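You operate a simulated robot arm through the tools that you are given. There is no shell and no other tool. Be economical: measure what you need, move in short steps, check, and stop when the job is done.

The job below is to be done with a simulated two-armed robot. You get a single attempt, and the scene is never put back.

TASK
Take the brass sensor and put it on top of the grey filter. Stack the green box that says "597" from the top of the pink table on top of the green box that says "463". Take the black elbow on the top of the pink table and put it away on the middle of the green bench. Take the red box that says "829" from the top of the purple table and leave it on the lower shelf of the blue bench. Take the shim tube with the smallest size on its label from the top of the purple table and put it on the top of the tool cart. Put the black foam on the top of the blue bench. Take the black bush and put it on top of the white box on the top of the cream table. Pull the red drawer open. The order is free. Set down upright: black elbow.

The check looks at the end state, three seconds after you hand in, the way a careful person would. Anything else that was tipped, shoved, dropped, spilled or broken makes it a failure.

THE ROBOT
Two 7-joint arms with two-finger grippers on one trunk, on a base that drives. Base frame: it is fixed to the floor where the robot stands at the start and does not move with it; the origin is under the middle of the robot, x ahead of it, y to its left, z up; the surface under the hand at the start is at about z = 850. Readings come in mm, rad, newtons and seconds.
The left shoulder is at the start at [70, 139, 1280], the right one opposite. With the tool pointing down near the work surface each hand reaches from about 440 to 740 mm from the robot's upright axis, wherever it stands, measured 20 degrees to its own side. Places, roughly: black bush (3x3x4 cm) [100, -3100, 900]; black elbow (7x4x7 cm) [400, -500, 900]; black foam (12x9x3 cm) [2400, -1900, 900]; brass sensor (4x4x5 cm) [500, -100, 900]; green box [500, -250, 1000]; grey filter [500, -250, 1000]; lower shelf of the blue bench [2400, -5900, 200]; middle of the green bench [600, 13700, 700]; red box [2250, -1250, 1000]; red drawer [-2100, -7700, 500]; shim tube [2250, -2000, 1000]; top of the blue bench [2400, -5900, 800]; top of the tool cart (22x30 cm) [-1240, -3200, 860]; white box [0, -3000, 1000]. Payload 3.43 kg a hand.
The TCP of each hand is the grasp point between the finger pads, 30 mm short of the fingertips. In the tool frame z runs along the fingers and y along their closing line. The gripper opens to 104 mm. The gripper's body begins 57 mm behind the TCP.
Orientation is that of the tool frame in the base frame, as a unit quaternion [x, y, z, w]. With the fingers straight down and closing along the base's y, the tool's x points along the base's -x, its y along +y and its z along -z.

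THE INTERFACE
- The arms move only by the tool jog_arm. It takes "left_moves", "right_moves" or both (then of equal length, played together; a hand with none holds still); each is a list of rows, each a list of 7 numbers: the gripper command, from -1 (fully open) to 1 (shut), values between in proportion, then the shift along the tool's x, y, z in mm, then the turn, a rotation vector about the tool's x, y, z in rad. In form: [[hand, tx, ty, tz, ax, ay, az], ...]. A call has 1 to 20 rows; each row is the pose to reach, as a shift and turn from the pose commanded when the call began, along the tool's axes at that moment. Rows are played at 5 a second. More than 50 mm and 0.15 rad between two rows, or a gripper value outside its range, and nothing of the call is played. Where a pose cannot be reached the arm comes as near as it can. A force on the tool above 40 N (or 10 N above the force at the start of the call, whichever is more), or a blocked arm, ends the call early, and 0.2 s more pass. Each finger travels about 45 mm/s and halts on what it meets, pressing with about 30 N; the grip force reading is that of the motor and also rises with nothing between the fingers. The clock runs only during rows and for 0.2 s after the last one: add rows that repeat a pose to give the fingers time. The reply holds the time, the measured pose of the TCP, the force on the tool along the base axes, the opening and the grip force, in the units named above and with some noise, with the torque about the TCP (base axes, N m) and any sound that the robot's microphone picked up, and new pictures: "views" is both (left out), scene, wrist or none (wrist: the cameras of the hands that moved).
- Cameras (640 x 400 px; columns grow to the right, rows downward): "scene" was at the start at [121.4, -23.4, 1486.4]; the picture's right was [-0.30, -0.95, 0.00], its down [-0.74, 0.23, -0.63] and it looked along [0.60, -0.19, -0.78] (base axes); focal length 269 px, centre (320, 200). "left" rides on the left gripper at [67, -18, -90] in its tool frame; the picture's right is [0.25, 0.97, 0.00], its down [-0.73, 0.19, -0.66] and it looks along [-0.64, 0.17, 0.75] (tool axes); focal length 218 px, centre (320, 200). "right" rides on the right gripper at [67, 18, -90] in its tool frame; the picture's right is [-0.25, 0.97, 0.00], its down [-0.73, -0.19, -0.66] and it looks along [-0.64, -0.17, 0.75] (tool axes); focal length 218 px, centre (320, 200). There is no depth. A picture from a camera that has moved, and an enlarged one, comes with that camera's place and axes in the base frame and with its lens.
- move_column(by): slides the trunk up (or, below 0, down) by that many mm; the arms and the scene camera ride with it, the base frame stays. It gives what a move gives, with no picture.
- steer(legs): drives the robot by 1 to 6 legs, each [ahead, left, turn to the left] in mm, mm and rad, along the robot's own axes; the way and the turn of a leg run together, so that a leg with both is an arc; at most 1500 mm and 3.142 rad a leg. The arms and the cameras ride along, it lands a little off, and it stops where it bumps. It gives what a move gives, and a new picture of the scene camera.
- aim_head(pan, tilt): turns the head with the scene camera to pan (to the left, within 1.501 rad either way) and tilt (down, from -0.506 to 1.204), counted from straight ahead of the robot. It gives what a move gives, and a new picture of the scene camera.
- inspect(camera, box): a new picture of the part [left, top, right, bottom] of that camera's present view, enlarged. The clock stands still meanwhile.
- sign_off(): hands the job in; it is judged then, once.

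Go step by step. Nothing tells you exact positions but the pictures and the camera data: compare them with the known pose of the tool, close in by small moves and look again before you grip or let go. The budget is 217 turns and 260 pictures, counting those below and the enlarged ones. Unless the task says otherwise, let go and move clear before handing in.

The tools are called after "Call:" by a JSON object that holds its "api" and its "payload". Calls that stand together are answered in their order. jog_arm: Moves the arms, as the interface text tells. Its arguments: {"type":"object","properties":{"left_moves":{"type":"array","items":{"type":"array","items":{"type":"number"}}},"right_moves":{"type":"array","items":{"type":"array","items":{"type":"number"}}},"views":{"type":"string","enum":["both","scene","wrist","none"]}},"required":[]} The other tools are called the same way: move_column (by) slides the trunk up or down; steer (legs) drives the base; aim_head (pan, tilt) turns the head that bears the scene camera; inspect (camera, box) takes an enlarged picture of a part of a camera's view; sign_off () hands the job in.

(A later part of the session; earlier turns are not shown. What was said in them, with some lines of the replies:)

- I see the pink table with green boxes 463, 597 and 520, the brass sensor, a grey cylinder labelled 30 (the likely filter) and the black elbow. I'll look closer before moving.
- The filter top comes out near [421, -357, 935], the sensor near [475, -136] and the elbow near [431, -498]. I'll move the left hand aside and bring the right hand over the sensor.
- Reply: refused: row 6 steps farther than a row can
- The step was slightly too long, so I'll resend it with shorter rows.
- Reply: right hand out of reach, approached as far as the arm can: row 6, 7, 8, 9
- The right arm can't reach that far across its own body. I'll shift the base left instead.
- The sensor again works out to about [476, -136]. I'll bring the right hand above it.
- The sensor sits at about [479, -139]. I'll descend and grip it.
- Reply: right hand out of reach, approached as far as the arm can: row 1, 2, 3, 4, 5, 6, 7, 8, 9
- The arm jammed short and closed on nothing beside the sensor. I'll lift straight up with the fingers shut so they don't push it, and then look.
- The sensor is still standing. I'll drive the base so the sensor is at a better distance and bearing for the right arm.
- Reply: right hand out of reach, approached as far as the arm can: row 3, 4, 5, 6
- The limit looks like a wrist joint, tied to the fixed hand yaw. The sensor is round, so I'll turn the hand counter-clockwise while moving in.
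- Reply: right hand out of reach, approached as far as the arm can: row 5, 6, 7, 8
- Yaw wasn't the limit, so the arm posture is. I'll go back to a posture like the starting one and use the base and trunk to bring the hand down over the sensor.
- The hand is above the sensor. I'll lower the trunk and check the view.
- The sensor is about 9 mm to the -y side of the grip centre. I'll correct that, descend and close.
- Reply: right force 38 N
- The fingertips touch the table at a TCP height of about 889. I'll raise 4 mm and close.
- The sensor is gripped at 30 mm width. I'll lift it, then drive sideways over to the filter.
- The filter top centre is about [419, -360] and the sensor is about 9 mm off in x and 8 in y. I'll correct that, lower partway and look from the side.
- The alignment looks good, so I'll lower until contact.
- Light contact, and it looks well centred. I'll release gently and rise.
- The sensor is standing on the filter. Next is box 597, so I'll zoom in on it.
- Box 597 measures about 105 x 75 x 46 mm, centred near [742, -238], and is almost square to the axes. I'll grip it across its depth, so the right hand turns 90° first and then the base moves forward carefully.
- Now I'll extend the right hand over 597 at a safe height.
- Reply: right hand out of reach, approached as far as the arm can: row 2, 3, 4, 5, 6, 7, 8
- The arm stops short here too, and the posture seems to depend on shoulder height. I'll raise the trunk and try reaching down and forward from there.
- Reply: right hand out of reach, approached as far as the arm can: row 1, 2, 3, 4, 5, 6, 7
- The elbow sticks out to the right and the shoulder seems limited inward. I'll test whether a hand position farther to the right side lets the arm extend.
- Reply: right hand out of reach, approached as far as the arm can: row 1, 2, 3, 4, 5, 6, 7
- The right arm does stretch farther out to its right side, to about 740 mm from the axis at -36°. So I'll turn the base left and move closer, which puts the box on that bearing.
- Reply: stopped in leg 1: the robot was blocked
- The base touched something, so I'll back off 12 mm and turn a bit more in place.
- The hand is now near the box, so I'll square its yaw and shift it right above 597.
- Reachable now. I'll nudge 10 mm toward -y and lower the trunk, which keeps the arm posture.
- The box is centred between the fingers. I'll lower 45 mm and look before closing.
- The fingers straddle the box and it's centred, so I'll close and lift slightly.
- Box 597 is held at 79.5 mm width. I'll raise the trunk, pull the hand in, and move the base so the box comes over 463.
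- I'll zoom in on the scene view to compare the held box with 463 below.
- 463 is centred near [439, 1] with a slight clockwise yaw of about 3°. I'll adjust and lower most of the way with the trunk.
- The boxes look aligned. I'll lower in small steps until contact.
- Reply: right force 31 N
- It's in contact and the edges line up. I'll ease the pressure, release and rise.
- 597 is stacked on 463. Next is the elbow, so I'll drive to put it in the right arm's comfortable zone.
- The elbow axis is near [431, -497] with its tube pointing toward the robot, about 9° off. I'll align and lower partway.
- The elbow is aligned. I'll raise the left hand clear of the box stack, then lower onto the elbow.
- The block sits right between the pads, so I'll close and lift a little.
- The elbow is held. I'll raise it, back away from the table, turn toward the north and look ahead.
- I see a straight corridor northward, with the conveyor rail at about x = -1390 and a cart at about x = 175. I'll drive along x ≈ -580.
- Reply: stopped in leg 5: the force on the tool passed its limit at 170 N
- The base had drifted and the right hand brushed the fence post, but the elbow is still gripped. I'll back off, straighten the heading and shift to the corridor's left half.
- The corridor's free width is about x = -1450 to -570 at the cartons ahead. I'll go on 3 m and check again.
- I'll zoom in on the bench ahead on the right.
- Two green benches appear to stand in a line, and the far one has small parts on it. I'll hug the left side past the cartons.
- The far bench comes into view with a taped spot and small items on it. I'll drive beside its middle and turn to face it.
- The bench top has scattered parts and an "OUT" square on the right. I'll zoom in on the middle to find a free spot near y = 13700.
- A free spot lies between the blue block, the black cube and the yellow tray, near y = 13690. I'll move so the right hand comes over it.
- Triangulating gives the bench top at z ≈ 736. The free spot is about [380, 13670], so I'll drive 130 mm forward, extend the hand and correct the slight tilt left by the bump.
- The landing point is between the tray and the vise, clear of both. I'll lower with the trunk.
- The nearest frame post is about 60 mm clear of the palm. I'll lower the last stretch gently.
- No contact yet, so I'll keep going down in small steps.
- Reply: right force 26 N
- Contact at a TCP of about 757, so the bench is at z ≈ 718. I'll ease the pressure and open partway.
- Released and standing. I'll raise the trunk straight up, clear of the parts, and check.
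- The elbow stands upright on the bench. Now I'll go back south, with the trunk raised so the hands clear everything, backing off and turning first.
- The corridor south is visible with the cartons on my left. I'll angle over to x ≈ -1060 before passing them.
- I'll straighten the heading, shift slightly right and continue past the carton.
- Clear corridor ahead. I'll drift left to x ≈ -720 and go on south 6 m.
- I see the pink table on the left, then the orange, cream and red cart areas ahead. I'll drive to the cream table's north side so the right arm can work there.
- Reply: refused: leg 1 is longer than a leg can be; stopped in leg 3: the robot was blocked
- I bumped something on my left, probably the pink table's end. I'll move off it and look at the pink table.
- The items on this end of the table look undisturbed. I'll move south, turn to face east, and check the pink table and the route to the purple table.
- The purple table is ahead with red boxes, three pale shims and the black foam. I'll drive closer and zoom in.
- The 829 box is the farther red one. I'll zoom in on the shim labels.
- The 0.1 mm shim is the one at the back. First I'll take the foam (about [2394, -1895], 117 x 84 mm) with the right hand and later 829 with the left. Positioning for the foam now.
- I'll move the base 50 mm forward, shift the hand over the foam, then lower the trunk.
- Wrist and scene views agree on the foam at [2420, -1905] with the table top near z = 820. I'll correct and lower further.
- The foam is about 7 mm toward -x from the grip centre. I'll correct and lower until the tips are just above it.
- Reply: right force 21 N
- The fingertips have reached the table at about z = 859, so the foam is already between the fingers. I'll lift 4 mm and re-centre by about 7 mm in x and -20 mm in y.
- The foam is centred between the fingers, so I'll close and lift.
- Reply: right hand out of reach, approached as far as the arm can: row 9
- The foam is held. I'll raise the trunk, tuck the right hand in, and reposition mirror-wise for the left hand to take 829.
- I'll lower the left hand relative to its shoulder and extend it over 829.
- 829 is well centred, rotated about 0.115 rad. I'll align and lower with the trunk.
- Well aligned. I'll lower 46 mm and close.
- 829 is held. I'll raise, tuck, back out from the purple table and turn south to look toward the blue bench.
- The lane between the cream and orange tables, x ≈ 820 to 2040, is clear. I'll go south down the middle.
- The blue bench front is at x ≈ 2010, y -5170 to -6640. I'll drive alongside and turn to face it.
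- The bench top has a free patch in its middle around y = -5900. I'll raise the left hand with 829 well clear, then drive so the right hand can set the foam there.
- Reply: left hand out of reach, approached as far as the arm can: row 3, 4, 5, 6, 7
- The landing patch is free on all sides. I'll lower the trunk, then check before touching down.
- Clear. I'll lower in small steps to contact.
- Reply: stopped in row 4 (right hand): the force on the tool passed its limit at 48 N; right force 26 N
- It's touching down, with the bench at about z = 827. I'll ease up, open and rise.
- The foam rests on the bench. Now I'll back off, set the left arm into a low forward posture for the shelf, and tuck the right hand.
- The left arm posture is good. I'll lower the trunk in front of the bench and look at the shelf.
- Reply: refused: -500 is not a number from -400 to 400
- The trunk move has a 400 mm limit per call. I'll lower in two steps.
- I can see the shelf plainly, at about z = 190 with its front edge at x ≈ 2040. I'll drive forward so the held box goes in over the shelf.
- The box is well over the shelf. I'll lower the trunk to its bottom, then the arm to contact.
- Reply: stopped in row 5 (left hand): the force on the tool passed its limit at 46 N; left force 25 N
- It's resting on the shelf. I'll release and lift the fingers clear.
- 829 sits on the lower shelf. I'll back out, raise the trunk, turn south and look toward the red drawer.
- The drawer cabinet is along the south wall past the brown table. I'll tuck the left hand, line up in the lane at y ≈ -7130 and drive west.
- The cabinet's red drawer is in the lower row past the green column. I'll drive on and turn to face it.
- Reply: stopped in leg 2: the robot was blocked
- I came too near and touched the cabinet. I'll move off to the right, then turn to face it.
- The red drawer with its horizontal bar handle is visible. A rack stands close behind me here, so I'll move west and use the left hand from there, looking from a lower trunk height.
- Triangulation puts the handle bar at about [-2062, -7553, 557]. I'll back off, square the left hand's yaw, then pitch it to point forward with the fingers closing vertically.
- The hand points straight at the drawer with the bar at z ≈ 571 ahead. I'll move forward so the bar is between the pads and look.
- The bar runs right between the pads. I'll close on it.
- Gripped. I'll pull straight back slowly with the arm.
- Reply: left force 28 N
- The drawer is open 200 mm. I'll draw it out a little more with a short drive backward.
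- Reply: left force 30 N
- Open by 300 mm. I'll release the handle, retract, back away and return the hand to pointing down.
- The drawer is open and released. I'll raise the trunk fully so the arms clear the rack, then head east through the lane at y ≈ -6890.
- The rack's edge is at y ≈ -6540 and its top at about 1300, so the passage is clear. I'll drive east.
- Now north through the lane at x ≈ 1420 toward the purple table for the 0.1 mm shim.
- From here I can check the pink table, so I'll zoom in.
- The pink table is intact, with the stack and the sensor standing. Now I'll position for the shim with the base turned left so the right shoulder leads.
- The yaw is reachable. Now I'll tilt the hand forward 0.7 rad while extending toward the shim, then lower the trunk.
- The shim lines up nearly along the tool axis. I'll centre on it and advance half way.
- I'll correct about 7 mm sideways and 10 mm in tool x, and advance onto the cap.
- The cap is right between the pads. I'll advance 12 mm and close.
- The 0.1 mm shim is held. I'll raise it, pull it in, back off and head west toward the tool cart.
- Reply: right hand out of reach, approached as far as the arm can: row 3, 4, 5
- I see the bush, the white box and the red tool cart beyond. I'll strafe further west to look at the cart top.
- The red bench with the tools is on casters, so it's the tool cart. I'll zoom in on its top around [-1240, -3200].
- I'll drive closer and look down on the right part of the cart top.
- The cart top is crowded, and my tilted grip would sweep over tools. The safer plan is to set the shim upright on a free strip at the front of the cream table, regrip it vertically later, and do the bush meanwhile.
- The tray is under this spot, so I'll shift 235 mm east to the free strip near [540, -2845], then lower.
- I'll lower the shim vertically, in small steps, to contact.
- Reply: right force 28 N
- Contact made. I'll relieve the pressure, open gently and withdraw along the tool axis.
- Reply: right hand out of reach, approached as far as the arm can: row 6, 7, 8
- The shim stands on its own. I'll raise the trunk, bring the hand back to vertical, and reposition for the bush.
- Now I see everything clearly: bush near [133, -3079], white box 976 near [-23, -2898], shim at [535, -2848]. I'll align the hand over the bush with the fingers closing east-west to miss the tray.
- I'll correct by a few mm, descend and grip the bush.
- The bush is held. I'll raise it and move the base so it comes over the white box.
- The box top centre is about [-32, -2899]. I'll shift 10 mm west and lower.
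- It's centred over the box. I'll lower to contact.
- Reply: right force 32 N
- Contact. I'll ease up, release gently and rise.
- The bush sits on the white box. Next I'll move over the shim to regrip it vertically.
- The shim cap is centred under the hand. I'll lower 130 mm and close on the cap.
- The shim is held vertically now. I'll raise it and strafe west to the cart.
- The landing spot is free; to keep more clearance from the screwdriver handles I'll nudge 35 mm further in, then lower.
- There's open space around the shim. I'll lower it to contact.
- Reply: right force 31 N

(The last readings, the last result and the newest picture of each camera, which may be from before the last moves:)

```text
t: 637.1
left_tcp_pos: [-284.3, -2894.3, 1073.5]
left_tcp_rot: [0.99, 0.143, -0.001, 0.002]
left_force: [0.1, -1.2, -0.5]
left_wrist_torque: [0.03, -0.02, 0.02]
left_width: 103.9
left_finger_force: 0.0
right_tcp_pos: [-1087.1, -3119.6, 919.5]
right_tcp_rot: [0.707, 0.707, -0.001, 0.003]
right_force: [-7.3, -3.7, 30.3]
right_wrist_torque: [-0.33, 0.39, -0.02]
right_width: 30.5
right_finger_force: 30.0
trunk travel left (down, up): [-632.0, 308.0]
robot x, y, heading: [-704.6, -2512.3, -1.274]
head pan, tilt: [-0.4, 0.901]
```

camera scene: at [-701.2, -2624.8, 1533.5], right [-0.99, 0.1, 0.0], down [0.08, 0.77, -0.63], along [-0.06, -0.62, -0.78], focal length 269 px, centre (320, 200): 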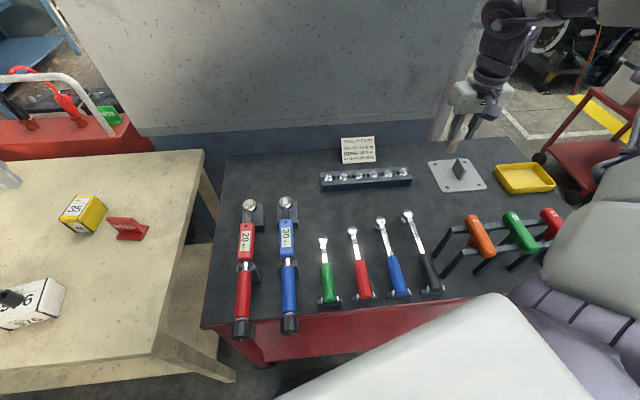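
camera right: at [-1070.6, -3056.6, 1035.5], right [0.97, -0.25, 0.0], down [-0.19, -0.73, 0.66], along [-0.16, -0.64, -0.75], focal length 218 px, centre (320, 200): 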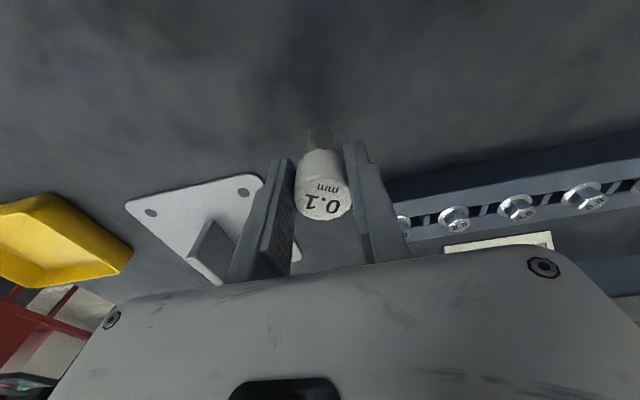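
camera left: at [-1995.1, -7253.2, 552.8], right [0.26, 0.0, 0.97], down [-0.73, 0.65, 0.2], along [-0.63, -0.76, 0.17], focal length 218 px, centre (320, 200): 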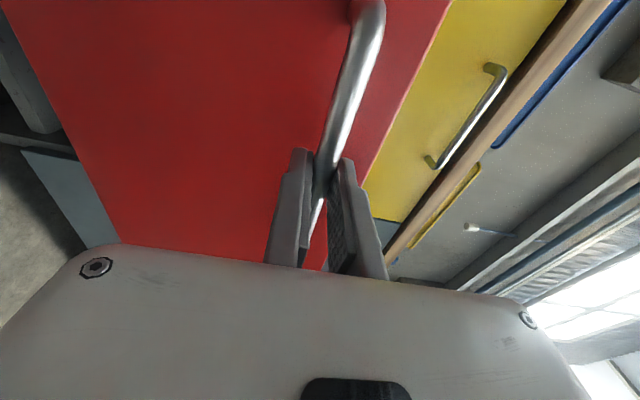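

Contact. I'll ease up, release gently to a small opening and rise straight.

Call:
{"api": "jog_arm", "payload": {"right_moves": [[1, 0, 0, -4, 0, 0, 0], [0.4, 0, 0, -4, 0, 0, 0], [0.25, 0, 0, -4, 0, 0, 0], [0.05, 0, 0, -4, 0, 0, 0], [0, 0, 0, -4, 0, 0, 0], [0, 0, 0, -4, 0, 0, 0], [0, 0, 0, -40, 0, 0, 0], [0, 0, 0, -70, 0, 0, 0]], "views": "wrist"}}

Call:
{"api": "move_column", "payload": {"by": 200}}

Call:
{"api": "steer", "payload": {"legs": [[-400, 0, 0]]}}

```text
t: 638.9
left_tcp_pos: [-284.9, -2896.8, 1072.3]
left_tcp_rot: [0.99, 0.142, -0.001, 0.001]
left_force: [0.2, 0.1, 0.6]
left_wrist_torque: [0.01, -0.01, 0.01]
left_width: 104.5
left_finger_force: 0.1
right_tcp_pos: [-1088.4, -3123.2, 988.8]
right_tcp_rot: [0.708, 0.706, 0.001, 0.001]
right_force: [0.4, 0.3, -0.7]
right_wrist_torque: [0.0, -0.01, -0.04]
right_width: 51.8
right_finger_force: 0.0
trunk travel left (down, up): [-632.0, 308.0]
robot x, y, heading: [-707.0, -2511.5, -1.272]
head pan, tilt: [-0.4, 0.901]
camera right: at [-1069.7, -3056.0, 1080.2], right [0.97, -0.26, 0.0], down [-0.2, -0.73, 0.66], along [-0.16, -0.64, -0.75], focal length 218 px, centre (320, 200)
```

right: 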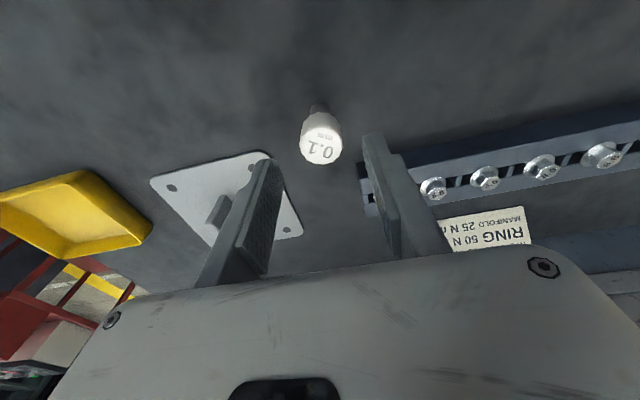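

```text
t: 641.1
left_tcp_pos: [-285.6, -2896.2, 1273.9]
left_tcp_rot: [0.99, 0.143, -0.001, 0.0]
left_force: [0.1, 0.6, -0.2]
left_wrist_torque: [-0.01, -0.01, 0.0]
left_width: 104.2
left_finger_force: 0.0
right_tcp_pos: [-1088.2, -3123.0, 1188.6]
right_tcp_rot: [0.708, 0.706, 0.001, 0.001]
right_force: [0.2, 0.1, 0.3]
right_wrist_torque: [-0.02, -0.02, 0.01]
right_width: 52.2
right_finger_force: 0.1
trunk travel left (down, up): [-832.0, 108.0]
robot x, y, heading: [-706.4, -2512.5, -1.277]
head pan, tilt: [-0.4, 0.901]
```

```text
t: 643.6
left_tcp_pos: [-401.5, -2517.9, 1272.2]
left_tcp_rot: [0.99, 0.141, -0.002, -0.001]
left_force: [-0.8, 0.5, 0.0]
left_wrist_torque: [0.01, 0.03, 0.01]
left_width: 103.8
left_finger_force: 0.1
right_tcp_pos: [-1206.0, -2739.6, 1188.5]
right_tcp_rot: [0.709, 0.705, 0.002, 0.0]
right_force: [0.3, 0.3, 0.5]
right_wrist_torque: [-0.01, -0.01, 0.03]
right_width: 52.3
right_finger_force: 0.1
trunk travel left (down, up): [-832.0, 108.0]
robot x, y, heading: [-822.6, -2126.2, -1.281]
head pan, tilt: [-0.4, 0.901]
camera scene: at [-817.2, -2254.7, 1542.2], right [-0.99, 0.11, 0.0], down [0.08, 0.78, -0.62], along [-0.07, -0.62, -0.78], focal length 269 px, centre (320, 200)
```

scene: 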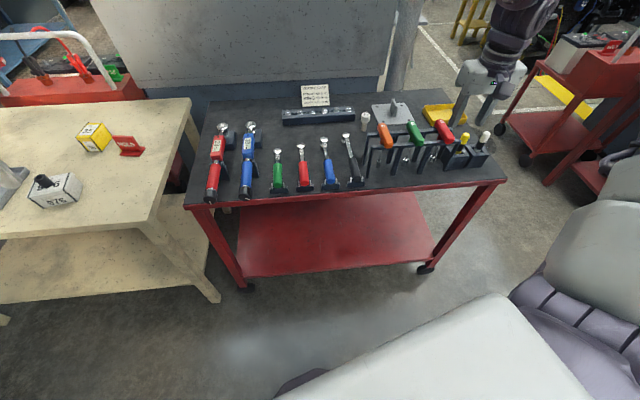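

All eight items look done: the shim stands on the cart, the bush is on the white box, both hands are clear and everything else seen is undisturbed. Handing in.

Call:
{"api": "sign_off", "payload": {}}

```text
The job is handed in.
```

I finished all eight parts and handed the job in; the result of the check isn't back.

- **Brass sensor:** it stands on top of the grey filter.
- **Box 597:** it is stacked on box 463.
- **Black elbow:** it stands upright on the green bench. I took "middle" to mean the spot given in the places list, about [380, 13670].
- **Box 829:** it is on the lower shelf of the blue bench.
- **Shim tube:** the 0.1 mm one, the smallest, stands on top of the tool cart. The given centre was taken up by a metal plate and screwdrivers, so it is about 170 mm away at [-1087, -3120].
- **Black foam:** it lies on top of the blue bench.
- **Black bush:** it stands on the white box (976) on the cream table.
- **Red drawer:** it is open about 300 mm.

I made a few contacts on the way: the right hand hit a fence post with the elbow held, and the base touched the pink table twice and the drawer cabinet once. I looked again afterwards and saw nothing tipped or out of place. I did not look at the green bench again after leaving it.
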